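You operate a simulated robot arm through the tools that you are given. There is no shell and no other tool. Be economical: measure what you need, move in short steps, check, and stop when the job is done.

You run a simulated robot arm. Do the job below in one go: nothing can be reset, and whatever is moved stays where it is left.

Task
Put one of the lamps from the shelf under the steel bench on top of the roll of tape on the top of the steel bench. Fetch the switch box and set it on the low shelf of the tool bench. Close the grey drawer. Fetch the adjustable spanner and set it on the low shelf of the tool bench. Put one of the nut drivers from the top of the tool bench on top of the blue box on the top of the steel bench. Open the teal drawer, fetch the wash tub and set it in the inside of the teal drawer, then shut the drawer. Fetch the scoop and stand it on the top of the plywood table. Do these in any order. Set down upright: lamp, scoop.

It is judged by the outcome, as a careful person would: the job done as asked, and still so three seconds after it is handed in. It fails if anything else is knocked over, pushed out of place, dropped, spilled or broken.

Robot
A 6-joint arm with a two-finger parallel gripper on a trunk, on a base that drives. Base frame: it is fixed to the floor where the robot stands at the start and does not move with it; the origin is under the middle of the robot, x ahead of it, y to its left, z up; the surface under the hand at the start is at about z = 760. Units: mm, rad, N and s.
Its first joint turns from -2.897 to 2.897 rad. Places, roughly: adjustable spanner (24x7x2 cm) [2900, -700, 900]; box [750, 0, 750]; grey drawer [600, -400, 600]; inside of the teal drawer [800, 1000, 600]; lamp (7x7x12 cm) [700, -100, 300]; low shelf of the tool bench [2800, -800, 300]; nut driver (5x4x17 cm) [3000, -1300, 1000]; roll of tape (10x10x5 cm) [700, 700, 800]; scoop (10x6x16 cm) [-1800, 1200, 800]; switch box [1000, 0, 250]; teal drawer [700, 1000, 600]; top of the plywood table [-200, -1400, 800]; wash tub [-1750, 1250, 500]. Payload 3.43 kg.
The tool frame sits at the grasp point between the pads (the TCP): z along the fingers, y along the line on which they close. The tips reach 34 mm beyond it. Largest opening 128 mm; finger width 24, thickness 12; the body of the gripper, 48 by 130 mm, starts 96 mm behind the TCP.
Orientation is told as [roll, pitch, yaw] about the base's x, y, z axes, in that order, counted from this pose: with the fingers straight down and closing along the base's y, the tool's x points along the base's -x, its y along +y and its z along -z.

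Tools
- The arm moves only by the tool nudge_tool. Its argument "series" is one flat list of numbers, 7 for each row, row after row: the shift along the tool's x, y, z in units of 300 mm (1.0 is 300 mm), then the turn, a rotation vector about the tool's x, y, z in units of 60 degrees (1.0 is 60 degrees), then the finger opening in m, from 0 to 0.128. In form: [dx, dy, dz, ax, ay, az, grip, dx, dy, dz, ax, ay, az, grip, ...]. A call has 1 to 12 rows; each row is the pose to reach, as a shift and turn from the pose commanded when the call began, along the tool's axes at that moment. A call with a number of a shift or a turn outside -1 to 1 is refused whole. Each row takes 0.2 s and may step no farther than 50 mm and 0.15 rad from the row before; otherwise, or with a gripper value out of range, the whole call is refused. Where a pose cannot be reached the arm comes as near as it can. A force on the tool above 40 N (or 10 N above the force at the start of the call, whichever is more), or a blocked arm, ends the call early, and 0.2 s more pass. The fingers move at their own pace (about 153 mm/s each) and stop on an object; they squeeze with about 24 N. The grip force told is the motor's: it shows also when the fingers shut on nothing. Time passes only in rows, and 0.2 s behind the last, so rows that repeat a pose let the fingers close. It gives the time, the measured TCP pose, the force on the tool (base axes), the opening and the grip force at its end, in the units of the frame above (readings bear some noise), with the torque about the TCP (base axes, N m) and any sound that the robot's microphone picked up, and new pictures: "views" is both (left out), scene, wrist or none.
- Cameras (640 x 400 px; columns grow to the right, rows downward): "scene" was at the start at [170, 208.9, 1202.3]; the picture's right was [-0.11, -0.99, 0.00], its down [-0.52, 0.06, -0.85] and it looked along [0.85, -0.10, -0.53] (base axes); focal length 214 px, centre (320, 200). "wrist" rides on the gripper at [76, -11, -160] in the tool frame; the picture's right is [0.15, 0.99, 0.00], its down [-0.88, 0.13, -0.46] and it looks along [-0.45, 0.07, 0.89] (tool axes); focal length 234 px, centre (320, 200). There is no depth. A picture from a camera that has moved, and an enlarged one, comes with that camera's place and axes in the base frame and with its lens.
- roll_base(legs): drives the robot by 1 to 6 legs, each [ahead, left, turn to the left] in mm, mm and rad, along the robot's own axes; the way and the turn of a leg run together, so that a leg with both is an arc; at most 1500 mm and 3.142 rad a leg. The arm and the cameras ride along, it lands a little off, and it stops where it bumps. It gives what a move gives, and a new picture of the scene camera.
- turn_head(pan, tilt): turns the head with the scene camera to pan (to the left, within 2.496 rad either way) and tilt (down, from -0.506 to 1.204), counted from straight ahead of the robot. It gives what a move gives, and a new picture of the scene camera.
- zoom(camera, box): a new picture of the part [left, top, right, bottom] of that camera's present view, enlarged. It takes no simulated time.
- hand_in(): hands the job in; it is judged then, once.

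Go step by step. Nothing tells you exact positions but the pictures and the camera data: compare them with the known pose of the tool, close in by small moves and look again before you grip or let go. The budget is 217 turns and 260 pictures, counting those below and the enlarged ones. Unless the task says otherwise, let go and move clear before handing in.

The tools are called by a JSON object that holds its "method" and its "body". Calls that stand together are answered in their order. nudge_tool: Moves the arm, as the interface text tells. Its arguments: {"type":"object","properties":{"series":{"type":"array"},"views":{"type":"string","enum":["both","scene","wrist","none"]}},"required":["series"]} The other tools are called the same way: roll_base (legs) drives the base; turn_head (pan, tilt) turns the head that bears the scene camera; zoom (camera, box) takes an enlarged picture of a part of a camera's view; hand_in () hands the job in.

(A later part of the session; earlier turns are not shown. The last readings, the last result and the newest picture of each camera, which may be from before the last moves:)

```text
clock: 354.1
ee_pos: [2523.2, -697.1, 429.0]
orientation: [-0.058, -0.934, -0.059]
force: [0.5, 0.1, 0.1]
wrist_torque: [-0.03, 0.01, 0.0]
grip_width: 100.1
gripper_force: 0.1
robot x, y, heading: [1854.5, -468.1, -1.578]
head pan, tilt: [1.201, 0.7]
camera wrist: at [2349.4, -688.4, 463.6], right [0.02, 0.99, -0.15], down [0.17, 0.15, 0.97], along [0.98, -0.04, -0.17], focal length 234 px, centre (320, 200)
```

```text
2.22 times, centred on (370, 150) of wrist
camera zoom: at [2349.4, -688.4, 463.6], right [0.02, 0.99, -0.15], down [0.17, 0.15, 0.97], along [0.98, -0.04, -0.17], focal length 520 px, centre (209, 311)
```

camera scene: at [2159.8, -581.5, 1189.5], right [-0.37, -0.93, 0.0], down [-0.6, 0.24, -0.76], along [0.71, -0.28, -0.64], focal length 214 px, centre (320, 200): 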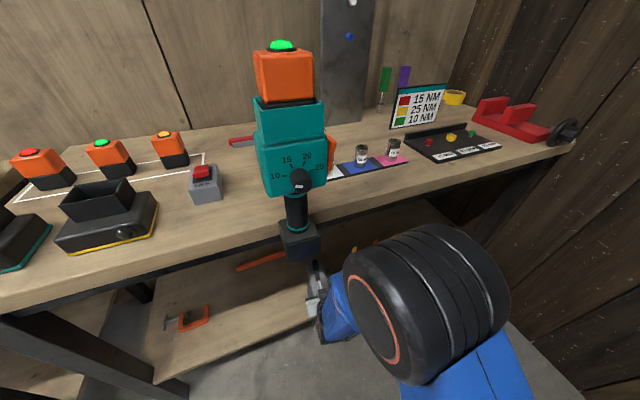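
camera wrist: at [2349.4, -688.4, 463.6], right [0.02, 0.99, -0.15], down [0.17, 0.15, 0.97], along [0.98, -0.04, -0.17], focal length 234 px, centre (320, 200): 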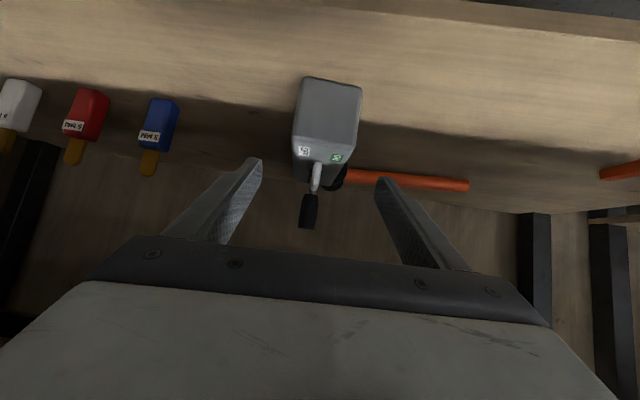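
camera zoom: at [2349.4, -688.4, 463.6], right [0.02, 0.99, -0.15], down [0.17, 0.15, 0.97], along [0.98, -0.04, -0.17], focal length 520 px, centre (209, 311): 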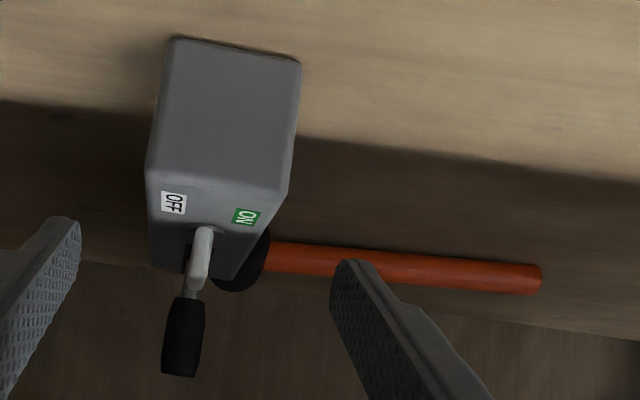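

The box rests well on the shelf beside the hammer. Pictures are getting limited, so I'll be sparing. Next is the spanner on the tool bench top: withdraw, move south past the drill, and raise the arm.

{"method": "nudge_tool", "body": {"series": [0.05, 0, -0.13, 0, 0, 0, 0.1, 0.1, 0, -0.26, 0, 0, 0, 0.1, 0.15, 0, -0.39, 0, 0, 0, 0.08, 0.2, 0, -0.52, 0, 0, 0, 0.06, 0.236, 0, -0.655, 0, 0, 0, 0.06], "views": "none"}}

{"method": "roll_base", "body": {"legs": [[235, 0, 0]]}}

{"method": "nudge_tool", "body": {"series": [-0.1, 0, -0.1, 0, 0, 0, 0.06, -0.2, 0, -0.2, 0, 0, 0, 0.06, -0.3, 0, -0.3, 0, 0, 0, 0.06, -0.4, 0, -0.39, 0, 0, 0, 0.06, -0.52, 0, -0.46, 0, 0, 0, 0.06, -0.64, 0, -0.53, 0, 0, 0, 0.06, -0.76, 0, -0.6, 0, 0, 0, 0.06, -0.88, 0, -0.67, 0, 0, 0, 0.06], "views": "none"}}

{"method": "nudge_tool", "body": {"series": [-0.1, 0, -0.1, 0, 0.1, 0, 0.06, -0.2, 0, -0.2, 0, 0.2, 0, 0.06, -0.3, 0, -0.3, 0, 0.3, 0, 0.06, -0.4, 0, -0.38, 0, 0.4, 0, 0.06, -0.5, 0, -0.46, 0, 0.5, 0, 0.06, -0.6, 0, -0.5, 0, 0.6, 0, 0.06, -0.7, 0, -0.55, 0, 0.605, 0, 0.06], "views": "none"}}

```text
clock: 355.4
ee_pos: [2371.5, -662.9, 487.1]
orientation: [-0.057, -0.933, -0.06]
force: [0.0, -0.6, 0.1]
wrist_torque: [0.0, 0.02, 0.01]
grip_width: 59.9
gripper_force: 0.0
out of reach, approached as far as the arm can: row 3, 4, 5
robot x, y, heading: [1860.3, -465.3, -1.578]
head pan, tilt: [1.201, 0.7]
```

```text
clock: 357.1
ee_pos: [2370.8, -898.3, 487.9]
orientation: [-0.057, -0.933, -0.059]
force: [0.9, 0.3, -0.2]
wrist_torque: [0.0, -0.03, 0.05]
grip_width: 60.2
gripper_force: 0.1
robot x, y, heading: [1858.6, -702.8, -1.575]
head pan, tilt: [1.201, 0.7]
camera scene: at [2158.0, -816.6, 1189.5], right [-0.37, -0.93, 0.0], down [-0.6, 0.24, -0.76], along [0.71, -0.28, -0.64], focal length 214 px, centre (320, 200)
```

scene: 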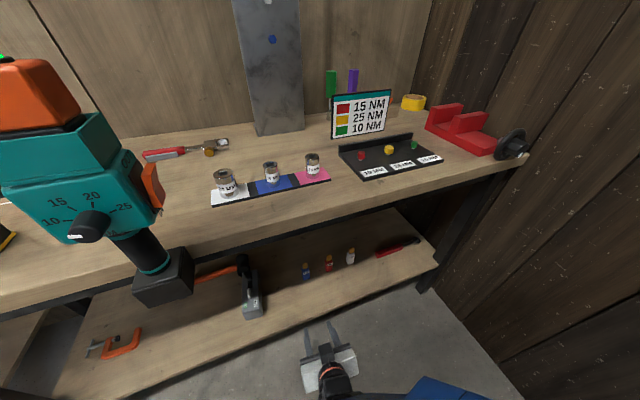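

```text
clock: 358.9
ee_pos: [2368.3, -885.6, 819.0]
orientation: [-0.057, -0.931, -0.057]
force: [-0.2, -0.4, -0.3]
wrist_torque: [0.02, 0.0, 0.02]
grip_width: 60.1
gripper_force: 0.0
robot x, y, heading: [1859.5, -702.0, -1.574]
head pan, tilt: [1.201, 0.7]
```

```text
clock: 360.5
ee_pos: [2360.6, -877.0, 1087.0]
orientation: [-0.033, -0.3, -0.091]
force: [0.9, 1.5, 0.9]
wrist_torque: [-0.16, 0.06, -0.04]
grip_width: 60.1
gripper_force: 0.1
robot x, y, heading: [1858.7, -701.1, -1.574]
head pan, tilt: [1.201, 0.7]
```

I can see the switch box seated on the shelf. Now rotating the tool 90° so it closes across the spanner, then moving closer.

{"method": "nudge_tool", "body": {"series": [0, 0, 0, 0, 0, -0.133, 0.06, 0, 0, 0, 0, 0, -0.266, 0.06, 0, 0, 0, 0, 0, -0.4, 0.06, 0, 0, 0, 0, 0, -0.533, 0.06, 0, 0, 0, 0, 0, -0.666, 0.06, 0, 0, 0, 0, 0, -0.8, 0.06], "views": "none"}}

{"method": "nudge_tool", "body": {"series": [0, 0, 0, 0, 0, -0.133, 0.06, 0, 0, 0, 0, 0, -0.266, 0.06, 0, 0, 0, 0, 0, -0.4, 0.06, 0, 0, 0, 0, 0, -0.533, 0.06, 0, 0, 0, 0, 0, -0.666, 0.06, 0, 0, 0, 0, 0, -0.785, 0.06], "views": "none"}}

{"method": "roll_base", "body": {"legs": [[0, 235, 0]]}}

```text
clock: 361.9
ee_pos: [2360.0, -874.4, 1085.5]
orientation: [-0.249, -0.171, 0.761]
force: [0.2, -0.1, 0.8]
wrist_torque: [0.03, -0.01, 0.0]
grip_width: 60.0
gripper_force: 0.0
robot x, y, heading: [1856.3, -701.5, -1.571]
head pan, tilt: [1.201, 0.7]
```

```text
clock: 363.3
ee_pos: [2361.3, -874.9, 1085.6]
orientation: [-0.296, 0.063, 1.552]
force: [-0.2, 0.7, -0.8]
wrist_torque: [0.01, -0.01, 0.02]
grip_width: 60.0
gripper_force: 0.1
robot x, y, heading: [1858.0, -703.5, -1.577]
head pan, tilt: [1.201, 0.7]
```

```text
clock: 365.0
ee_pos: [2592.7, -875.0, 1085.4]
orientation: [-0.295, 0.061, 1.555]
force: [0.0, 0.1, -0.2]
wrist_torque: [-0.03, 0.0, 0.03]
grip_width: 60.1
gripper_force: 0.1
robot x, y, heading: [2086.6, -704.6, -1.574]
head pan, tilt: [1.201, 0.7]
camera scene: at [2389.5, -816.5, 1189.5], right [-0.36, -0.93, 0.0], down [-0.6, 0.23, -0.76], along [0.71, -0.28, -0.64], focal length 214 px, centre (320, 200)
```

scene: 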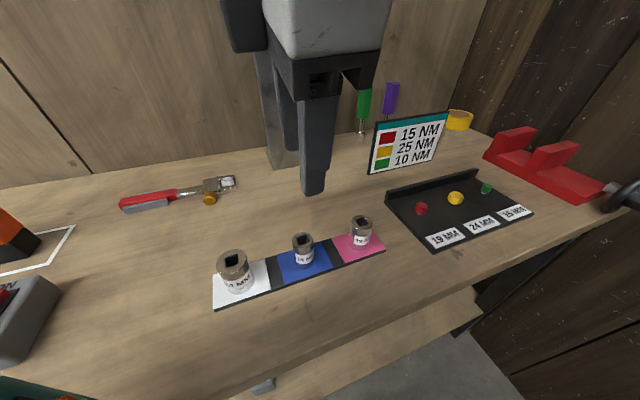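

Moving the tool over the spanner and taking a wrist view.

{"method": "nudge_tool", "body": {"series": [-0.09, -0.09, 0.04, 0, 0, 0, 0.06, -0.18, -0.18, 0.09, 0, 0, 0, 0.06, -0.27, -0.27, 0.15, 0, 0, 0, 0.06, -0.36, -0.36, 0.21, 0, 0, 0, 0.06, -0.45, -0.45, 0.28, 0, 0, 0, 0.06, -0.54, -0.54, 0.35, 0, 0, 0, 0.06, -0.63, -0.64, 0.43, 0, 0, 0, 0.06, -0.7, -0.72, 0.5, 0, 0, 0, 0.06], "views": "wrist"}}

```text
clock: 366.7
ee_pos: [2800.4, -738.2, 1067.9]
orientation: [-0.366, 0.031, 1.511]
force: [0.1, 0.8, -1.0]
wrist_torque: [-0.1, -0.04, -0.03]
grip_width: 60.0
gripper_force: 0.1
robot x, y, heading: [2090.6, -704.9, -1.577]
head pan, tilt: [1.201, 0.7]
stopped in row 8: the force on the tool passed its limit at 86 N (the readings are from after the stop); the commanded pose is now the measured one
camera wrist: at [2749.9, -804.4, 1223.3], right [-0.93, -0.1, -0.35], down [-0.23, 0.91, 0.35], along [0.28, 0.41, -0.87], focal length 234 px, centre (320, 200)
```

wrist: 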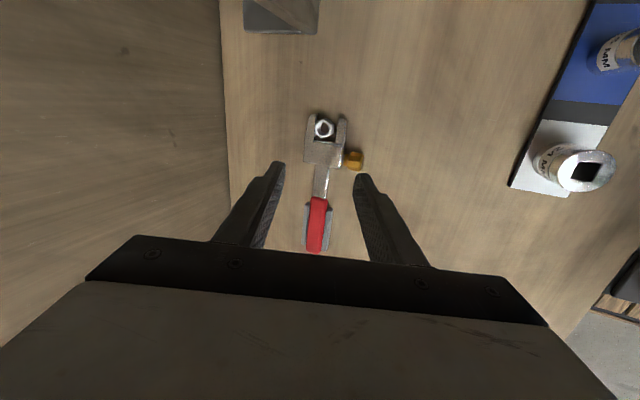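

Something stopped the tool; I need to see what it touched.

{"method": "turn_head", "body": {"pan": 1.35, "tilt": 0.45}}

```text
clock: 367.5
ee_pos: [2799.2, -740.6, 1069.6]
orientation: [-0.368, 0.031, 1.505]
force: [0.2, -0.1, -0.3]
wrist_torque: [0.02, 0.01, 0.03]
grip_width: 59.9
gripper_force: 0.0
robot x, y, heading: [2089.6, -706.6, -1.573]
head pan, tilt: [1.349, 0.45]
camera scene: at [2380.5, -730.9, 1205.1], right [0.62, -0.78, 0.0], down [-0.39, -0.31, -0.87], along [0.68, 0.54, -0.5], focal length 214 px, centre (320, 200)
```

scene: 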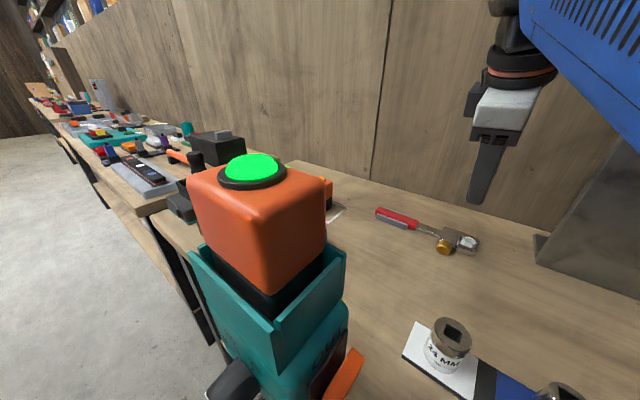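

The arm's swing to the left is limited: it pushed against the head mast. I'll retract, swing the arm back clockwise, and rotate the base left instead, so the arm works more in front of the robot.

{"method": "nudge_tool", "body": {"series": [0.08, 0.12, -0.063, 0, 0, 0, 0.06, 0.16, 0.24, -0.126, 0, 0, 0, 0.06, 0.24, 0.36, -0.19, 0, 0, 0, 0.06, 0.32, 0.48, -0.252, 0, 0, 0, 0.06, 0.4, 0.6, -0.315, 0, 0, 0, 0.06, 0.47, 0.71, -0.378, 0, 0, 0, 0.06], "views": "none"}}

{"method": "roll_base", "body": {"legs": [[0, -310, 0]]}}

{"method": "nudge_tool", "body": {"series": [0.156, -0.033, 0.0124, 0, 0.0269, 0.0715, 0.06, 0.3147, -0.0546, 0.0205, 0, 0.0538, 0.143, 0.06, 0.4747, -0.064, 0.024, 0, 0.0806, 0.2146, 0.06, 0.6343, -0.0615, 0.0231, 0, 0.1075, 0.286, 0.06, 0.794, -0.0465, 0.0175, 0, 0.1344, 0.3576, 0.06, 0.9513, -0.0203, 0.0076, 0, 0.1613, 0.429, 0.06], "views": "none"}}

{"method": "nudge_tool", "body": {"series": [0.156, -0.033, 0.0124, 0, 0.0269, 0.0715, 0.06, 0.3147, -0.0546, 0.0205, 0, 0.0538, 0.143, 0.06, 0.4747, -0.064, 0.024, 0, 0.0806, 0.2146, 0.06, 0.6343, -0.0615, 0.0231, 0, 0.1075, 0.286, 0.06, 0.794, -0.0465, 0.0175, 0, 0.1344, 0.3576, 0.06, 0.9513, -0.0203, 0.0076, 0, 0.1613, 0.429, 0.06], "views": "none"}}

```text
clock: 368.3
ee_pos: [2746.1, -810.2, 978.1]
orientation: [-0.226, 0.086, 1.476]
force: [-0.3, -0.7, -0.2]
wrist_torque: [-0.08, 0.0, -0.05]
grip_width: 60.0
gripper_force: 0.0
robot x, y, heading: [2087.4, -705.2, -1.577]
head pan, tilt: [1.349, 0.45]
stopped in row 4: the arm was blocked; the commanded pose is now the measured one
```

```text
clock: 370.4
ee_pos: [2437.1, -807.2, 973.2]
orientation: [-0.221, 0.087, 1.479]
force: [0.4, 0.3, -0.3]
wrist_torque: [-0.01, -0.02, -0.03]
grip_width: 60.0
gripper_force: 0.0
robot x, y, heading: [1781.9, -705.5, -1.579]
head pan, tilt: [1.349, 0.45]
camera scene: at [2089.4, -764.9, 1206.3], right [0.23, -0.97, 0.0], down [-0.47, -0.11, -0.87], along [0.85, 0.2, -0.49], focal length 214 px, centre (320, 200)
```

scene: 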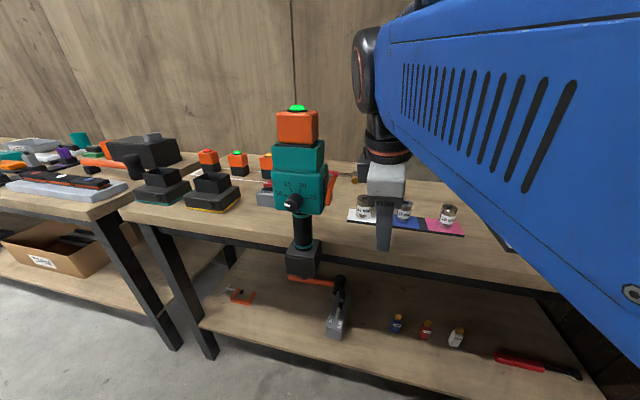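

```text
clock: 371.8
ee_pos: [2416.5, -1089.8, 998.9]
orientation: [-0.276, 0.141, 0.996]
force: [0.1, -0.4, -0.2]
wrist_torque: [-0.02, -0.03, 0.04]
grip_width: 60.1
gripper_force: 0.1
robot x, y, heading: [1779.1, -705.6, -1.571]
head pan, tilt: [1.349, 0.45]
```

```text
clock: 373.2
ee_pos: [2268.3, -1332.8, 1037.7]
orientation: [-0.352, 0.163, 0.512]
force: [-0.6, 0.2, -0.3]
wrist_torque: [-0.02, 0.01, -0.02]
grip_width: 59.8
gripper_force: 0.1
robot x, y, heading: [1783.4, -702.4, -1.578]
head pan, tilt: [1.349, 0.45]
```

The cups and drill are undisturbed. Rotating the base left by 0.6 rad and moving closer, keeping the arm well south of the drill.

{"method": "roll_base", "body": {"legs": [[0, 0, 0.6], [84, 124, 0]]}}

{"method": "nudge_tool", "body": {"series": [0, 0, 0, 0, 0, 0, 0.06], "views": "wrist"}}

```text
clock: 376.2
ee_pos: [2691.3, -943.5, 1038.0]
orientation: [-0.352, 0.164, 1.116]
force: [-0.3, 0.3, 0.4]
wrist_torque: [0.07, 0.02, -0.03]
grip_width: 60.2
gripper_force: 0.0
robot x, y, heading: [1931.0, -701.0, -0.971]
head pan, tilt: [1.349, 0.45]
camera scene: at [2244.5, -612.3, 1211.7], right [0.37, -0.93, 0.0], down [-0.4, -0.16, -0.9], along [0.84, 0.33, -0.44], focal length 214 px, centre (320, 200)
```

scene: 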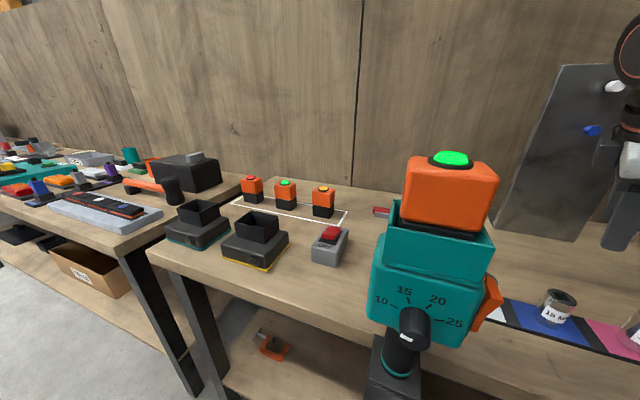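

```text
clock: 376.6
ee_pos: [2691.2, -943.4, 1038.2]
orientation: [-0.353, 0.164, 1.116]
force: [0.1, 0.4, 1.0]
wrist_torque: [0.0, 0.0, 0.01]
grip_width: 60.0
gripper_force: 0.2
robot x, y, heading: [1930.8, -704.1, -0.972]
head pan, tilt: [1.349, 0.45]
camera wrist: at [2629.7, -967.7, 1202.9], right [-0.92, 0.23, -0.31], down [0.16, 0.96, 0.23], along [0.35, 0.17, -0.92], focal length 234 px, centre (320, 200)
```

wrist: 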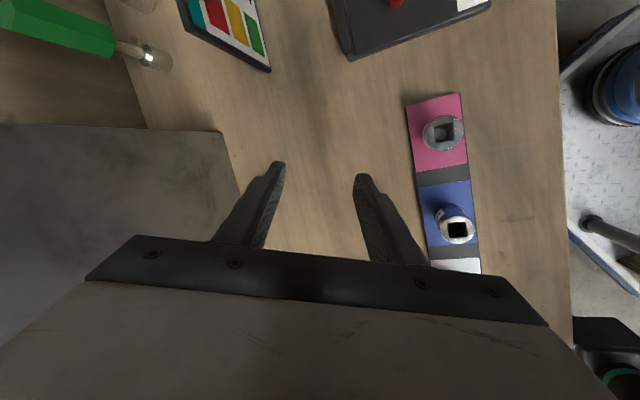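

The green nut driver stands near the grey plate; noted for later. Moving the tool north toward the spanner while finishing the rotation.

{"method": "nudge_tool", "body": {"series": [-0.125, 0.018, -0.024, 0, 0, -0.073, 0.06, -0.25, 0.036, -0.047, 0, 0, -0.145, 0.06, -0.375, 0.054, -0.071, 0, 0, -0.217, 0.06, -0.5, 0.071, -0.095, 0, 0, -0.29, 0.06, -0.625, 0.089, -0.118, 0, 0, -0.362, 0.06, -0.748, 0.107, -0.142, 0, 0, -0.434, 0.06], "views": "wrist"}}

```text
clock: 378.0
ee_pos: [2750.0, -722.8, 1032.4]
orientation: [-0.248, 0.302, 1.561]
force: [-0.4, -0.7, 1.6]
wrist_torque: [0.03, -0.05, 0.02]
grip_width: 59.8
gripper_force: 0.0
robot x, y, heading: [1931.4, -707.3, -0.97]
head pan, tilt: [1.349, 0.45]
camera wrist: at [2721.8, -746.2, 1205.6], right [-0.96, -0.2, -0.19], down [-0.23, 0.96, 0.13], along [0.16, 0.17, -0.97], focal length 234 px, centre (320, 200)
```

wrist: 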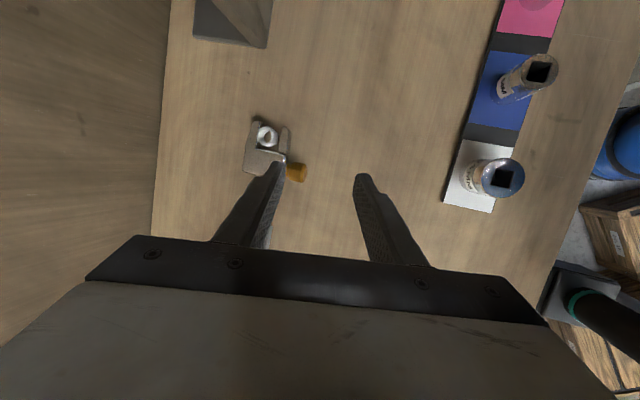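

Two wrist views put the spanner at x≈2841, y from about -785 to -565, with the bench top near z 935. I'll level the lean and centre over its neck.

{"method": "nudge_tool", "body": {"series": [-0.046, -0.09, 0.008, -0.001, -0.094, 0.024, 0.06, -0.093, -0.185, 0.017, -0.002, -0.188, 0.048, 0.06, -0.139, -0.278, 0.026, -0.003, -0.282, 0.071, 0.05, -0.139, -0.278, 0.026, -0.003, -0.282, 0.071, 0.045], "views": "wrist"}}

```text
clock: 379.0
ee_pos: [2833.9, -679.1, 1030.3]
orientation: [-0.243, -0.004, 1.562]
force: [0.0, 0.1, -0.9]
wrist_torque: [-0.01, 0.02, -0.02]
grip_width: 45.0
gripper_force: 0.0
robot x, y, heading: [1929.3, -703.3, -0.968]
head pan, tilt: [1.349, 0.45]
camera wrist: at [2805.0, -753.3, 1188.1], right [-0.96, -0.14, -0.24], down [-0.23, 0.88, 0.41], along [0.15, 0.45, -0.88], focal length 234 px, centre (320, 200)
```

wrist: 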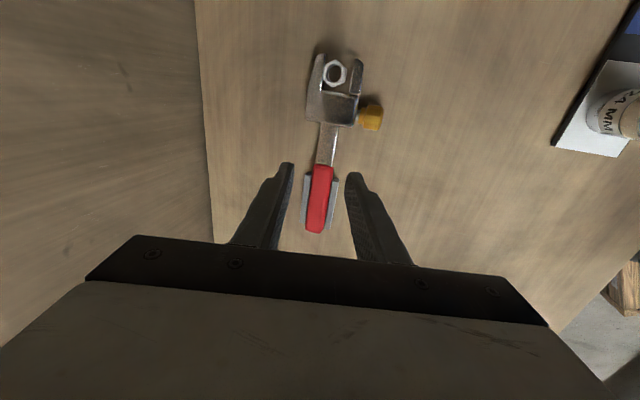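

Clear view. Descending to the neck at y≈-690 with small steps near the surface.

{"method": "nudge_tool", "body": {"series": [0.018, 0.005, 0.08, 0, 0, 0, 0.045, 0.037, 0.019, 0.16, 0, 0, 0, 0.045], "views": "none"}}

{"method": "nudge_tool", "body": {"series": [0, 0.002, 0.01, 0, 0, 0, 0.045, 0, 0.005, 0.02, 0, 0, 0, 0.045], "views": "none"}}

{"method": "nudge_tool", "body": {"series": [0, 0.002, 0.01, 0, 0, 0, 0.045, 0, 0.005, 0.02, 0, 0, 0, 0.045], "views": "wrist"}}

```text
clock: 379.6
ee_pos: [2839.0, -688.2, 983.4]
orientation: [-0.244, -0.003, 1.563]
force: [0.1, 0.1, 0.3]
wrist_torque: [-0.01, -0.01, 0.03]
grip_width: 45.2
gripper_force: 0.1
robot x, y, heading: [1932.0, -703.2, -0.977]
head pan, tilt: [1.349, 0.45]
```

```text
clock: 380.2
ee_pos: [2838.9, -688.4, 977.7]
orientation: [-0.244, -0.004, 1.562]
force: [0.1, 0.1, 0.3]
wrist_torque: [-0.03, 0.02, 0.05]
grip_width: 45.2
gripper_force: 0.0
robot x, y, heading: [1930.0, -704.1, -0.977]
head pan, tilt: [1.349, 0.45]
```

```text
clock: 380.8
ee_pos: [2838.6, -689.1, 970.2]
orientation: [-0.246, -0.004, 1.56]
force: [0.4, -0.5, 0.8]
wrist_torque: [-0.02, 0.03, 0.01]
grip_width: 45.1
gripper_force: 0.0
robot x, y, heading: [1926.7, -703.4, -0.975]
head pan, tilt: [1.349, 0.45]
camera wrist: at [2810.7, -763.7, 1127.9], right [-0.96, -0.14, -0.24], down [-0.23, 0.88, 0.41], along [0.15, 0.45, -0.88], focal length 234 px, centre (320, 200)
```

wrist: 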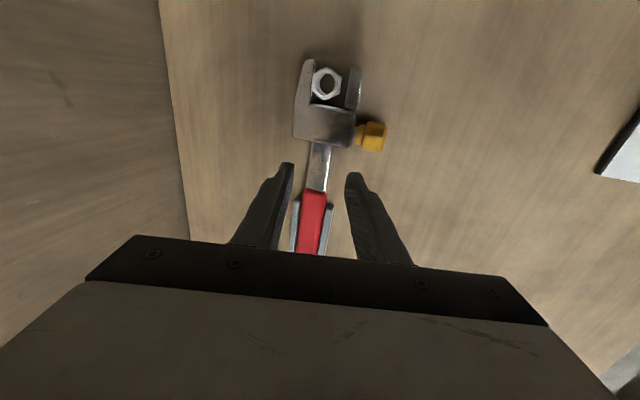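

The length scaling shows the spanner lies lower (z≈889) than I'd thought. Continuing down with contact checks.

{"method": "nudge_tool", "body": {"series": [0, -0.02, 0.07, 0, 0, 0, 0.045, 0, -0.007, 0.139, 0, 0, 0, 0.045], "views": "none"}}

{"method": "nudge_tool", "body": {"series": [0, 0.002, 0.01, 0, 0, 0, 0.045, 0, 0.005, 0.02, 0, 0, 0, 0.045], "views": "none"}}

{"method": "nudge_tool", "body": {"series": [0, 0.002, 0.01, 0, 0, 0, 0.045, 0, 0.005, 0.02, 0, 0, 0, 0.045], "views": "none"}}

{"method": "nudge_tool", "body": {"series": [0, 0.002, 0.01, 0, 0, 0, 0.045, 0, 0.005, 0.02, 0, 0, 0, 0.045], "views": "wrist"}}

```text
clock: 381.4
ee_pos: [2851.5, -689.7, 931.1]
orientation: [-0.244, -0.006, 1.562]
force: [-1.3, 0.3, -0.1]
wrist_torque: [0.01, -0.04, -0.02]
grip_width: 45.0
gripper_force: 0.1
robot x, y, heading: [1929.2, -704.9, -0.974]
head pan, tilt: [1.349, 0.45]
```

```text
clock: 382.0
ee_pos: [2850.8, -688.0, 923.7]
orientation: [-0.244, -0.002, 1.563]
force: [0.4, -0.5, -0.7]
wrist_torque: [-0.02, 0.01, 0.0]
grip_width: 45.1
gripper_force: 0.2
robot x, y, heading: [1931.6, -706.2, -0.975]
head pan, tilt: [1.349, 0.45]
```

```text
clock: 382.6
ee_pos: [2850.6, -688.4, 921.6]
orientation: [-0.248, -0.005, 1.565]
force: [-2.2, 1.6, 26.6]
wrist_torque: [0.0, 0.73, -0.04]
grip_width: 42.7
gripper_force: 0.1
robot x, y, heading: [1932.7, -697.9, -0.969]
head pan, tilt: [1.349, 0.45]
```

```text
clock: 383.0
ee_pos: [2849.6, -688.1, 920.5]
orientation: [-0.254, -0.004, 1.561]
force: [-1.8, -0.8, 13.0]
wrist_torque: [-0.1, 0.32, 0.0]
grip_width: 43.7
gripper_force: 0.0
robot x, y, heading: [1930.4, -699.5, -0.973]
head pan, tilt: [1.349, 0.45]
stopped in row 1: the force on the tool passed its limit at 44 N (the readings are from after the stop); the commanded pose is now the measured one
camera wrist: at [2821.1, -763.5, 1078.2], right [-0.96, -0.14, -0.25], down [-0.23, 0.88, 0.41], along [0.16, 0.45, -0.88], focal length 234 px, centre (320, 200)
```

wrist: 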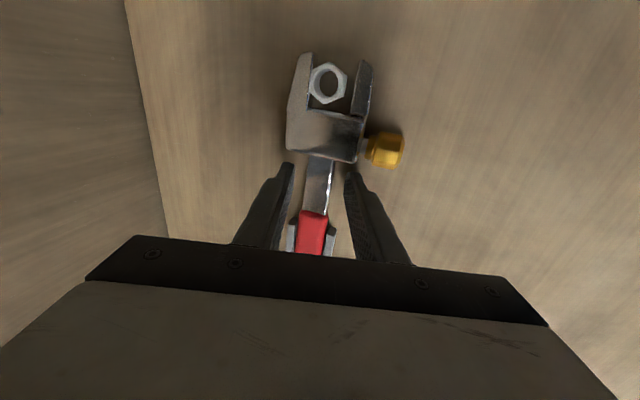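

Fingertips touch the bench on both sides of the neck. Easing up 3 mm, closing and lifting.

{"method": "nudge_tool", "body": {"series": [0, -0.002, -0.01, 0, 0, 0, 0.045, 0, -0.002, -0.01, 0, 0, 0, 0.02, 0, -0.002, -0.01, 0, 0, 0, 0.0, 0, -0.002, -0.01, 0, 0, 0, 0.0], "views": "none"}}

{"method": "nudge_tool", "body": {"series": [0, -0.02, -0.1, 0, 0, 0, 0, 0, -0.04, -0.2, 0, 0, 0, 0, 0, -0.07, -0.33, 0, 0, 0, 0, 0, -0.09, -0.46, 0, 0, 0, 0], "views": "wrist"}}

```text
clock: 384.0
ee_pos: [2852.0, -688.1, 922.0]
orientation: [-0.248, -0.005, 1.564]
force: [1.2, 0.8, -0.1]
wrist_torque: [-0.05, 0.16, -0.06]
grip_width: 24.7
gripper_force: 24.3
robot x, y, heading: [1932.9, -704.7, -0.972]
head pan, tilt: [1.349, 0.45]
```

```text
clock: 385.0
ee_pos: [2837.9, -690.4, 1058.4]
orientation: [-0.25, -0.005, 1.562]
force: [-2.5, 0.1, -0.5]
wrist_torque: [-0.02, -0.12, -0.01]
grip_width: 23.8
gripper_force: 24.2
out of reach, approached as far as the arm can: row 4
robot x, y, heading: [1932.3, -702.9, -0.971]
head pan, tilt: [1.349, 0.45]
camera wrist: at [2808.6, -764.9, 1215.8], right [-0.96, -0.14, -0.25], down [-0.23, 0.88, 0.41], along [0.16, 0.45, -0.88], focal length 234 px, centre (320, 200)
```

wrist: 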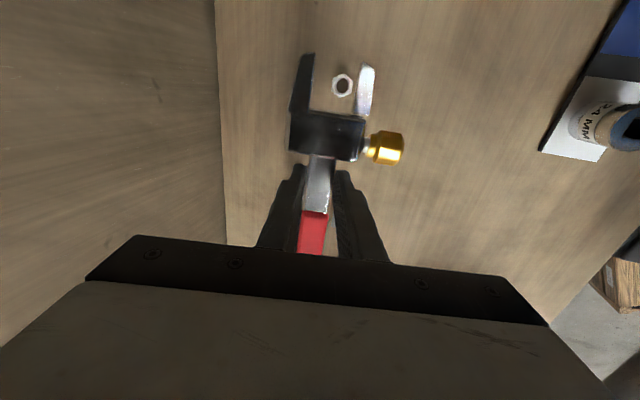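

The spanner is held and the loose nut stayed on the bench. I'll retract clear of the drill and move north along the aisle for the shelf's free stretch near y≈-475.

{"method": "nudge_tool", "body": {"series": [0.053, 0.119, -0.036, 0, 0, 0, 0, 0.106, 0.238, -0.072, 0, 0, 0, 0, 0.158, 0.357, -0.108, 0, 0, 0, 0, 0.211, 0.477, -0.145, 0, 0, 0, 0, 0.264, 0.596, -0.181, 0, 0, 0, 0, 0.317, 0.715, -0.217, 0, 0, 0, 0], "views": "none"}}

{"method": "nudge_tool", "body": {"series": [0.053, 0.119, -0.036, 0, 0, 0, 0, 0.106, 0.238, -0.072, 0, 0, 0, 0, 0.158, 0.357, -0.108, 0, 0, 0, 0, 0.211, 0.477, -0.145, 0, 0, 0, 0, 0.264, 0.596, -0.181, 0, 0, 0, 0, 0.317, 0.715, -0.217, 0, 0, 0, 0], "views": "none"}}

{"method": "roll_base", "body": {"legs": [[-68, -99, 0], [-440, 352, 0]]}}

```text
clock: 386.4
ee_pos: [2616.1, -783.5, 1062.9]
orientation: [-0.247, -0.005, 1.564]
force: [1.6, 0.5, -4.8]
wrist_torque: [-0.13, 0.07, -0.01]
grip_width: 23.8
gripper_force: 23.0
robot x, y, heading: [1930.7, -702.4, -0.969]
head pan, tilt: [1.349, 0.45]
```

```text
clock: 387.8
ee_pos: [2390.9, -875.7, 1072.2]
orientation: [-0.249, -0.004, 1.563]
force: [0.4, -0.4, -3.4]
wrist_torque: [-0.11, 0.07, -0.01]
grip_width: 23.6
gripper_force: 24.4
robot x, y, heading: [1931.9, -697.1, -0.972]
head pan, tilt: [1.349, 0.45]
```

```text
clock: 391.9
ee_pos: [2309.1, -306.8, 1073.8]
orientation: [-0.249, -0.005, 1.563]
force: [-0.1, 0.5, -3.8]
wrist_torque: [-0.07, 0.04, -0.02]
grip_width: 23.9
gripper_force: 24.0
robot x, y, heading: [1851.2, -135.5, -0.972]
head pan, tilt: [1.349, 0.45]
camera scene: at [2162.2, -43.1, 1211.7], right [0.37, -0.93, 0.0], down [-0.4, -0.16, -0.9], along [0.84, 0.33, -0.44], focal length 214 px, centre (320, 200)
```

scene: 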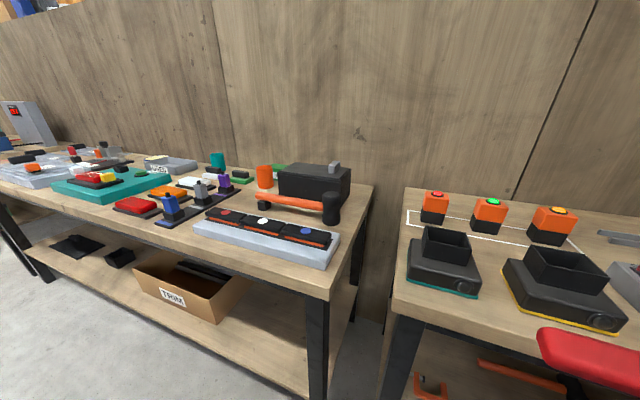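

Lowering in front of the bench and increasing the tilt, in stages.

{"method": "nudge_tool", "body": {"series": [0.136, 0.015, 0.056, 0, 0, 0, 0, 0.272, 0.03, 0.113, 0, 0, 0, 0, 0.408, 0.044, 0.17, 0, 0, 0, 0, 0.543, 0.058, 0.226, 0, 0, 0, 0], "views": "none"}}

{"method": "nudge_tool", "body": {"series": [0, 0.033, 0.129, 0.034, 0, 0, 0, 0, 0.066, 0.258, 0.068, 0, 0, 0, 0, 0.1, 0.387, 0.102, 0, 0, 0, 0, 0.131, 0.517, 0.137, 0, 0, 0, 0, 0.164, 0.646, 0.171, 0, 0, 0, 0, 0.197, 0.775, 0.205, 0, 0, 0, 0, 0.23, 0.904, 0.239, 0, 0, 0], "views": "none"}}

{"method": "nudge_tool", "body": {"series": [0, 0.07, 0.127, 0, 0, 0, 0, 0, 0.139, 0.254, 0, 0, 0, 0, 0, 0.208, 0.381, 0, 0, 0, 0, 0, 0.277, 0.507, 0, 0, 0, 0, 0, 0.346, 0.634, 0, 0, 0, 0, 0, 0.415, 0.761, 0, 0, 0, 0], "views": "wrist"}}

```text
clock: 392.9
ee_pos: [2306.2, -468.7, 1001.7]
orientation: [-0.249, -0.005, 1.565]
force: [-0.3, 0.4, -3.6]
wrist_torque: [-0.07, 0.01, 0.01]
grip_width: 23.5
gripper_force: 24.4
robot x, y, heading: [1849.7, -130.2, -0.973]
head pan, tilt: [1.349, 0.45]
```

```text
clock: 394.5
ee_pos: [2307.2, -469.0, 722.5]
orientation: [-0.501, -0.004, 1.562]
force: [0.0, -0.3, -3.3]
wrist_torque: [-0.05, 0.09, -0.02]
grip_width: 23.5
gripper_force: 24.3
robot x, y, heading: [1847.1, -134.4, -0.977]
head pan, tilt: [1.349, 0.45]
```

```text
clock: 395.9
ee_pos: [2404.1, -502.4, 550.0]
orientation: [-0.49, -0.005, 1.56]
force: [0.3, 0.5, -2.8]
wrist_torque: [-0.08, 0.05, 0.0]
grip_width: 23.6
gripper_force: 24.0
out of reach, approached as far as the arm can: row 1, 2, 3, 4, 5, 6
robot x, y, heading: [1848.3, -131.4, -0.969]
head pan, tilt: [1.349, 0.45]
camera wrist: at [2338.9, -576.8, 696.3], right [-0.87, -0.14, -0.47], down [-0.32, 0.88, 0.34], along [0.36, 0.45, -0.82], focal length 234 px, centre (320, 200)
```

wrist: 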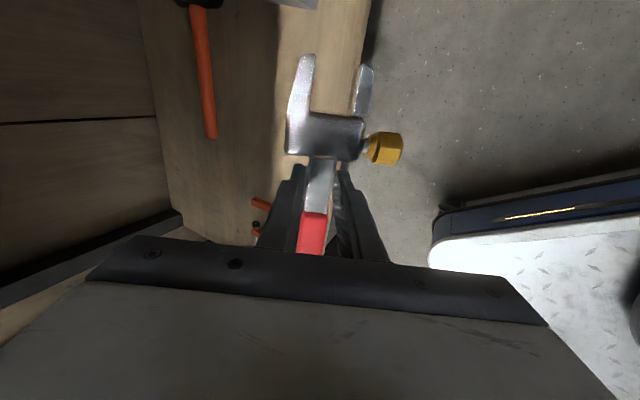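

Now moving in under the bench toward the free strip of shelf.

{"method": "nudge_tool", "body": {"series": [-0.005, -0.05, 0.14, 0, 0, 0, 0, -0.01, -0.1, 0.28, 0, 0, 0, 0, -0.02, -0.14, 0.42, 0, 0, 0, 0, -0.03, -0.17, 0.56, 0, 0, 0, 0, -0.04, -0.19, 0.7, 0, 0, 0, 0, -0.04, -0.21, 0.85, 0, 0, 0, 0], "views": "wrist"}}

```text
clock: 397.3
ee_pos: [2578.2, -487.0, 476.3]
orientation: [-0.469, -0.003, 1.56]
force: [0.7, 0.5, -4.1]
wrist_torque: [-0.11, 0.03, 0.02]
grip_width: 23.6
gripper_force: 24.1
out of reach, approached as far as the arm can: row 1, 2, 3, 4, 5, 6
robot x, y, heading: [1850.0, -130.3, -0.974]
head pan, tilt: [1.349, 0.45]
camera wrist: at [2515.9, -561.8, 623.9], right [-0.88, -0.14, -0.45], down [-0.31, 0.88, 0.35], along [0.35, 0.45, -0.82], focal length 234 px, centre (320, 200)
```

wrist: 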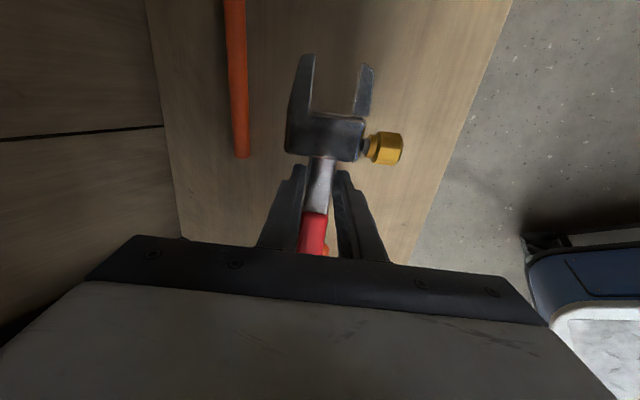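

The arm needs more distance to go lower. Shifting the base 90 mm back, then extending down.

{"method": "roll_base", "body": {"legs": [[-51, -74, 0]]}}

{"method": "nudge_tool", "body": {"series": [0, -0.06, 0.1, 0, 0, 0, 0, 0, -0.1, 0.22, 0, 0, 0, 0, 0, -0.11, 0.34, 0, 0, 0, 0, 0, -0.11, 0.46, 0, 0, 0, 0, 0, -0.106, 0.543, 0, 0, 0, 0], "views": "none"}}

```text
clock: 398.4
ee_pos: [2487.6, -487.0, 477.0]
orientation: [-0.471, -0.002, 1.556]
force: [0.6, -0.2, -3.4]
wrist_torque: [-0.06, 0.07, 0.06]
grip_width: 23.6
gripper_force: 24.3
robot x, y, heading: [1758.8, -130.1, -0.974]
head pan, tilt: [1.349, 0.45]
camera scene: at [2073.8, -42.1, 1211.7], right [0.37, -0.93, 0.0], down [-0.41, -0.16, -0.9], along [0.84, 0.33, -0.44], focal length 214 px, centre (320, 200)
```

scene: 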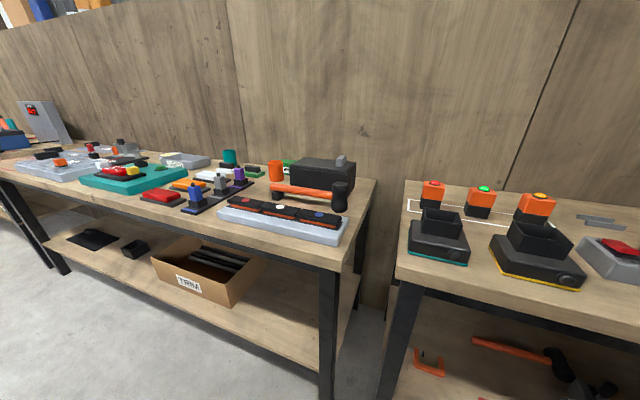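

```text
clock: 399.6
ee_pos: [2610.6, -487.0, 363.8]
orientation: [-0.442, -0.001, 1.554]
force: [-1.2, -0.5, -3.9]
wrist_torque: [-0.07, 0.03, -0.01]
grip_width: 23.8
gripper_force: 23.7
out of reach, approached as far as the arm can: row 3, 4, 5
robot x, y, heading: [1759.1, -129.3, -0.977]
head pan, tilt: [1.349, 0.45]
```

Nearly there. Steepening the tool a little also levels the spanner; lowering to contact.

{"method": "nudge_tool", "body": {"series": [0, 0.015, 0.035, -0.05, 0, 0, 0, 0, 0.03, 0.07, -0.1, 0, 0, 0, 0, 0.045, 0.1, -0.14, 0, 0, 0], "views": "none"}}

{"method": "nudge_tool", "body": {"series": [0, 0.005, 0.015, 0, 0, 0, 0, 0, 0.01, 0.03, 0, 0, 0, 0], "views": "none"}}

{"method": "nudge_tool", "body": {"series": [0, 0.005, 0.015, 0, 0, 0, 0, 0, 0.01, 0.03, 0, 0, 0, 0], "views": "none"}}

```text
clock: 400.4
ee_pos: [2614.4, -485.5, 345.4]
orientation: [-0.366, -0.009, 1.56]
force: [-15.2, 1.8, 31.9]
wrist_torque: [0.34, 0.02, 0.18]
grip_width: 2.4
gripper_force: 23.8
out of reach, approached as far as the arm can: row 2
robot x, y, heading: [1761.6, -131.2, -0.971]
head pan, tilt: [1.349, 0.45]
stopped in row 3: the force on the tool passed its limit at 77 N (the readings are from after the stop); the commanded pose is now the measured one
```

```text
clock: 400.7
ee_pos: [2614.4, -486.6, 346.3]
orientation: [-0.368, -0.01, 1.56]
force: [-16.6, 1.5, 26.1]
wrist_torque: [0.3, 0.16, 0.17]
grip_width: 0.1
gripper_force: 23.9
robot x, y, heading: [1760.1, -134.9, -0.976]
head pan, tilt: [1.349, 0.45]
stopped in row 1: the force on the tool passed its limit at 53 N (the readings are from after the stop); the commanded pose is now the measured one
```

```text
clock: 401.0
ee_pos: [2614.1, -486.2, 346.2]
orientation: [-0.369, -0.01, 1.557]
force: [-11.5, 1.6, 19.2]
wrist_torque: [0.3, 0.11, 0.19]
grip_width: 0.2
gripper_force: 23.5
robot x, y, heading: [1758.0, -132.0, -0.977]
head pan, tilt: [1.349, 0.45]
stopped in row 1: the force on the tool passed its limit at 50 N (the readings are from after the stop); the commanded pose is now the measured one
```

The grip opened onto nothing: the spanner has touched down and slipped from the fingers. Looking.

{"method": "nudge_tool", "body": {"series": [0, 0, -0.04, 0, 0, 0, 0, 0, 0, -0.1, 0, 0, 0, 0.0], "views": "wrist"}}

```text
clock: 401.6
ee_pos: [2604.2, -487.1, 371.8]
orientation: [-0.366, -0.009, 1.56]
force: [0.6, 0.6, -0.2]
wrist_torque: [0.0, 0.02, -0.01]
grip_width: 0.0
gripper_force: 24.2
robot x, y, heading: [1760.0, -134.2, -0.978]
head pan, tilt: [1.349, 0.45]
camera wrist: at [2556.3, -562.3, 524.0], right [-0.93, -0.13, -0.36], down [-0.28, 0.88, 0.39], along [0.26, 0.46, -0.85], focal length 234 px, centre (320, 200)
```

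wrist: 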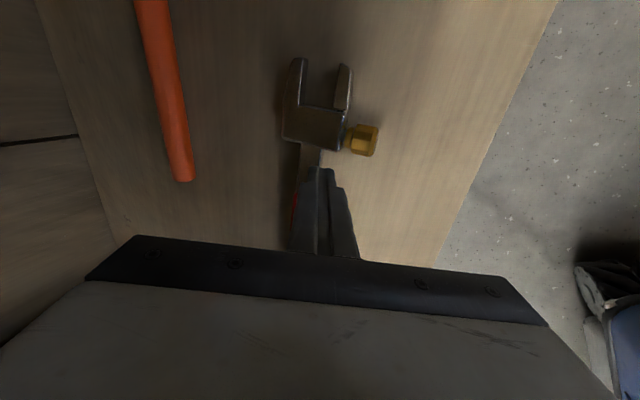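

The spanner lies flat on the shelf. Withdrawing along a safe path out and up.

{"method": "nudge_tool", "body": {"series": [0, 0.06, -0.14, 0, 0, 0, 0, 0, 0.13, -0.28, 0, 0, 0, 0, 0, 0.207, -0.42, 0, 0, 0, 0, 0, 0.28, -0.55, 0, 0, 0, 0, 0, 0.35, -0.68, 0, 0, 0, 0, 0, 0.423, -0.8, 0, 0, 0, 0], "views": "none"}}

{"method": "nudge_tool", "body": {"series": [0, 0.03, -0.13, 0, 0, 0, 0, 0, 0.06, -0.26, 0, 0, 0, 0, 0, 0.09, -0.39, 0, 0, 0, 0, 0, 0.12, -0.52, 0, 0, 0, 0, 0, 0.14, -0.66, 0, 0, 0, 0], "views": "none"}}

{"method": "nudge_tool", "body": {"series": [0, -0.06, -0.14, 0, 0, 0, 0, 0, -0.12, -0.28, 0, 0, 0, 0, 0, -0.18, -0.42, 0, 0, 0, 0, 0, -0.23, -0.56, 0, 0, 0, 0, 0, -0.28, -0.7, 0, 0, 0, 0, 0, -0.33, -0.84, 0, 0, 0, 0, 0, -0.38, -0.98, 0, 0, 0, 0.03], "views": "none"}}

```text
clock: 403.0
ee_pos: [2399.8, -485.6, 552.6]
orientation: [-0.366, -0.012, 1.561]
force: [-0.6, 0.9, 0.3]
wrist_torque: [0.01, 0.01, 0.03]
grip_width: 0.0
gripper_force: 24.1
robot x, y, heading: [1763.1, -135.9, -0.975]
head pan, tilt: [1.349, 0.45]
```

```text
clock: 404.2
ee_pos: [2287.1, -485.0, 719.0]
orientation: [-0.367, -0.011, 1.56]
force: [0.0, -0.3, -0.3]
wrist_torque: [0.03, 0.01, 0.01]
grip_width: 0.0
gripper_force: 24.4
robot x, y, heading: [1760.0, -131.5, -0.974]
head pan, tilt: [1.349, 0.45]
```

```text
clock: 405.8
ee_pos: [2291.0, -490.8, 1037.5]
orientation: [-0.365, -0.012, 1.561]
force: [-0.3, -0.9, 0.4]
wrist_torque: [0.0, 0.02, -0.01]
grip_width: 30.1
gripper_force: 0.1
robot x, y, heading: [1757.7, -129.3, -0.973]
head pan, tilt: [1.349, 0.45]
```

Next the nut driver: green stands at about [2995, -1203] and purple at [2995, -1288]. I'll retract slightly, drive south, and turn so the arm works in front of the robot.

{"method": "nudge_tool", "body": {"series": [0, 0.1, -0.06, 0, 0, 0, 0.03, 0, 0.2, -0.14, 0, 0, 0, 0.03, 0, 0.2, -0.24, 0, 0, 0, 0.03], "views": "none"}}

{"method": "roll_base", "body": {"legs": [[649, -415, 0], [0, 0, 0.573], [92, 39, 0]]}}

{"method": "nudge_tool", "body": {"series": [0, 0, -0.02, 0, 0, 0.133, 0.04, 0, 0, -0.04, 0, 0, 0.266, 0.05, 0, 0, -0.06, 0, 0, 0.4, 0.06, 0, 0, -0.06, 0, 0, 0.533, 0.06, 0, 0, -0.06, 0, 0, 0.666, 0.06, 0, 0, -0.06, 0, 0, 0.8, 0.06, 0, 0, -0.06, 0, 0, 0.933, 0.06], "views": "none"}}

{"method": "nudge_tool", "body": {"series": [0, 0, -0.02, 0, 0, 0.133, 0.06, 0, 0, -0.04, 0, 0, 0.266, 0.06, 0, 0, -0.06, 0, 0, 0.4, 0.06, 0, 0, -0.06, 0, 0, 0.533, 0.06, 0, 0, -0.06, 0, 0, 0.666, 0.06], "views": "none"}}

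```text
clock: 406.6
ee_pos: [2207.8, -490.5, 1081.6]
orientation: [-0.366, -0.01, 1.559]
force: [1.4, -0.4, 0.3]
wrist_torque: [0.03, 0.06, 0.01]
grip_width: 30.2
gripper_force: 0.0
robot x, y, heading: [1761.4, -130.8, -0.972]
head pan, tilt: [1.349, 0.45]
```

```text
clock: 413.1
ee_pos: [2448.4, -970.2, 1082.0]
orientation: [-0.366, -0.011, 2.128]
force: [0.1, 0.6, -0.1]
wrist_torque: [-0.05, 0.0, 0.05]
grip_width: 30.2
gripper_force: 0.1
robot x, y, heading: [1878.3, -911.6, -0.405]
head pan, tilt: [1.349, 0.45]
camera scene: at [2094.4, -665.7, 1211.7], right [0.81, -0.59, 0.0], down [-0.26, -0.35, -0.9], along [0.53, 0.73, -0.44], focal length 214 px, centre (320, 200)
```

scene: 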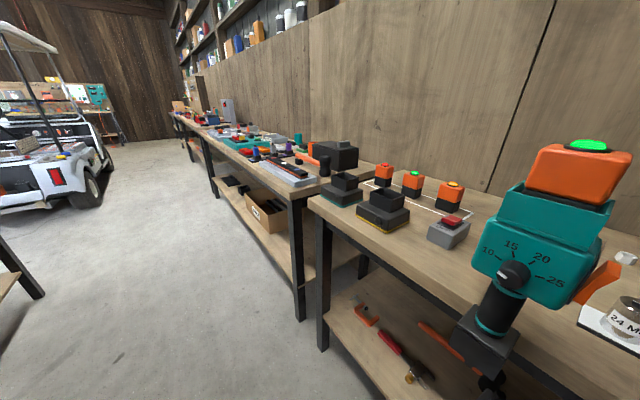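

```text
clock: 414.7
ee_pos: [2442.7, -973.2, 1098.5]
orientation: [-0.203, -0.309, 1.179]
force: [0.1, -0.2, -0.3]
wrist_torque: [0.02, -0.01, 0.0]
grip_width: 60.0
gripper_force: 0.1
robot x, y, heading: [1882.8, -907.7, -0.406]
head pan, tilt: [1.349, 0.45]
```

```text
clock: 415.9
ee_pos: [2437.7, -976.7, 1115.2]
orientation: [0.052, -0.363, 0.44]
force: [-1.4, 0.2, 0.3]
wrist_torque: [-0.02, -0.01, -0.02]
grip_width: 59.9
gripper_force: 0.0
robot x, y, heading: [1877.2, -908.2, -0.406]
head pan, tilt: [1.349, 0.45]
```

The spanner is visible on the shelf. Rotating the tool to the standard orientation while moving toward the nut drivers.

{"method": "nudge_tool", "body": {"series": [-0.088, -0.105, 0.027, 0, 0.03, 0.08, 0.06, -0.176, -0.21, 0.055, 0, 0.06, 0.16, 0.06, -0.264, -0.314, 0.082, 0, 0.09, 0.24, 0.06, -0.352, -0.419, 0.109, 0, 0.12, 0.32, 0.06, -0.44, -0.523, 0.137, 0, 0.15, 0.4, 0.06, -0.528, -0.628, 0.164, 0, 0.18, 0.48, 0.06], "views": "wrist"}}

```text
clock: 417.3
ee_pos: [2670.4, -1073.3, 1119.3]
orientation: [0.172, -0.117, -0.052]
force: [-1.2, 0.4, 0.1]
wrist_torque: [0.0, -0.11, -0.01]
grip_width: 59.9
gripper_force: 0.0
robot x, y, heading: [1878.3, -912.9, -0.411]
head pan, tilt: [1.349, 0.45]
camera wrist: at [2574.5, -1106.3, 1265.5], right [-0.12, 0.98, 0.15], down [0.82, 0.01, 0.57], along [0.56, 0.19, -0.81], focal length 234 px, centre (320, 200)
```

wrist: 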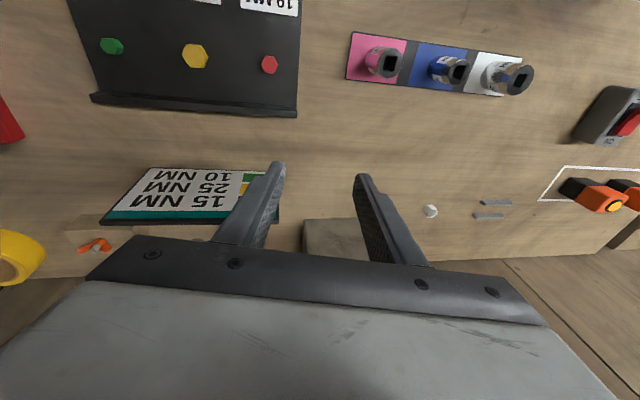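

The drivers are hidden behind the gripper, but I've triangulated the green one at about [2968, -1186] with its top at z≈1035. Moving above it and levelling the roll.

{"method": "nudge_tool", "body": {"series": [-0.14, -0.048, 0.0, 0.0234, 0, 0, 0.06, -0.28, -0.097, 0.0, 0.0469, 0, 0, 0.06, -0.42, -0.145, 0.0, 0.07, 0, 0, 0.06, -0.56, -0.193, 0.01, 0.094, 0, 0, 0.06, -0.68, -0.241, 0.01, 0.117, 0, 0, 0.06, -0.78, -0.29, 0.02, 0.14, 0, 0, 0.06, -0.84, -0.338, 0.02, 0.164, 0, 0, 0.06], "views": "wrist"}}

```text
clock: 418.9
ee_pos: [2878.1, -1176.5, 1090.0]
orientation: [0.003, -0.118, -0.051]
force: [0.7, 0.5, -0.3]
wrist_torque: [-0.03, -0.01, 0.02]
grip_width: 60.0
gripper_force: 0.0
out of reach, approached as far as the arm can: row 5, 6, 7
robot x, y, heading: [1879.9, -912.7, -0.406]
head pan, tilt: [1.349, 0.45]
camera wrist: at [2783.8, -1183.3, 1238.8], right [-0.1, 1.0, -0.01], down [0.83, 0.09, 0.56], along [0.55, 0.04, -0.83], focal length 234 px, centre (320, 200)
```

wrist: 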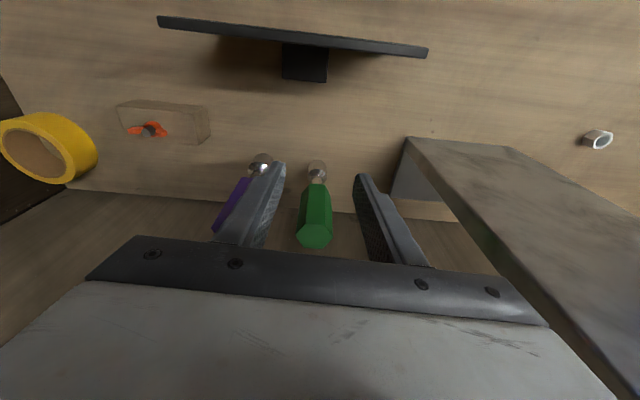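

The green driver stands between my fingers, with its handle spanning z 942–1055 at [2951, -1177] and the purple one clear to the side. Moving in and closing.

{"method": "nudge_tool", "body": {"series": [-0.06, 0.003, 0.1, 0, 0, 0, 0.055, -0.13, 0.006, 0.2, 0, 0, 0, 0.052, -0.2, 0.009, 0.292, 0, 0, 0, 0.052, -0.2, 0.009, 0.292, 0, 0, 0, 0.052], "views": "wrist"}}

```text
clock: 419.9
ee_pos: [2949.3, -1176.5, 1011.0]
orientation: [-0.002, -0.113, -0.05]
force: [0.3, -0.3, 0.3]
wrist_torque: [0.01, -0.01, -0.01]
grip_width: 52.0
gripper_force: 0.0
robot x, y, heading: [1877.1, -912.0, -0.41]
head pan, tilt: [1.349, 0.45]
camera wrist: at [2855.4, -1182.3, 1160.1], right [-0.1, 1.0, -0.02], down [0.83, 0.09, 0.55], along [0.55, 0.04, -0.83], focal length 234 px, centre (320, 200)
```

wrist: 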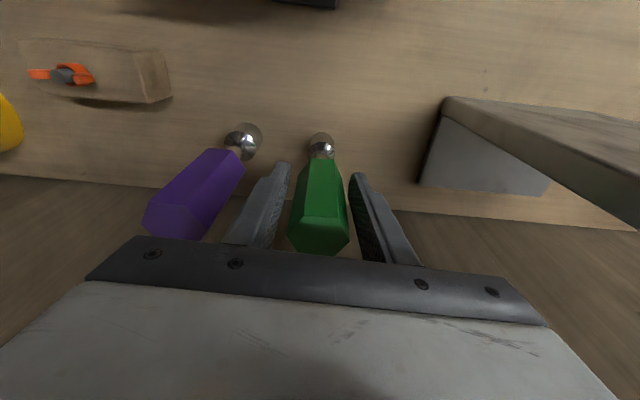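

Closing on the handle and lifting.

{"method": "nudge_tool", "body": {"series": [0, 0, 0, 0, 0, 0, 0.03, 0, 0, 0, 0, 0, 0, 0.01, 0, 0, 0, 0, 0, 0, 0.01], "views": "none"}}

{"method": "nudge_tool", "body": {"series": [0.005, 0, -0.06, 0, 0, 0, 0.01, 0.02, 0, -0.16, 0, 0, 0, 0.01, 0.08, 0, -0.27, 0, 0, 0, 0.01, 0.16, 0, -0.37, 0, 0, 0, 0.01, 0.27, 0, -0.42, 0, 0, 0, 0.01, 0.4, 0, -0.45, 0, 0, 0, 0.01, 0.55, 0, -0.47, 0, 0, 0, 0.01], "views": "wrist"}}

```text
clock: 420.7
ee_pos: [2949.4, -1177.0, 1011.9]
orientation: [-0.003, -0.115, -0.051]
force: [-0.1, -0.1, 0.5]
wrist_torque: [0.13, -0.01, 0.02]
grip_width: 41.1
gripper_force: 24.0
robot x, y, heading: [1878.8, -909.7, -0.402]
head pan, tilt: [1.349, 0.45]
```

```text
clock: 422.3
ee_pos: [2769.3, -1167.5, 1130.9]
orientation: [0.001, -0.114, -0.051]
force: [1.1, 0.4, -3.1]
wrist_torque: [0.03, 0.1, 0.0]
grip_width: 41.1
gripper_force: 23.9
out of reach, approached as far as the arm can: row 2, 3, 4, 5
robot x, y, heading: [1878.6, -908.5, -0.407]
head pan, tilt: [1.349, 0.45]
camera wrist: at [2674.8, -1173.5, 1280.9], right [-0.1, 1.0, -0.02], down [0.83, 0.09, 0.55], along [0.55, 0.04, -0.83], focal length 234 px, centre (320, 200)
```

wrist: 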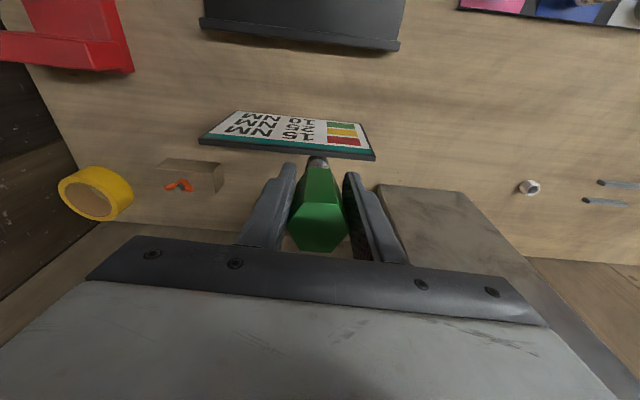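

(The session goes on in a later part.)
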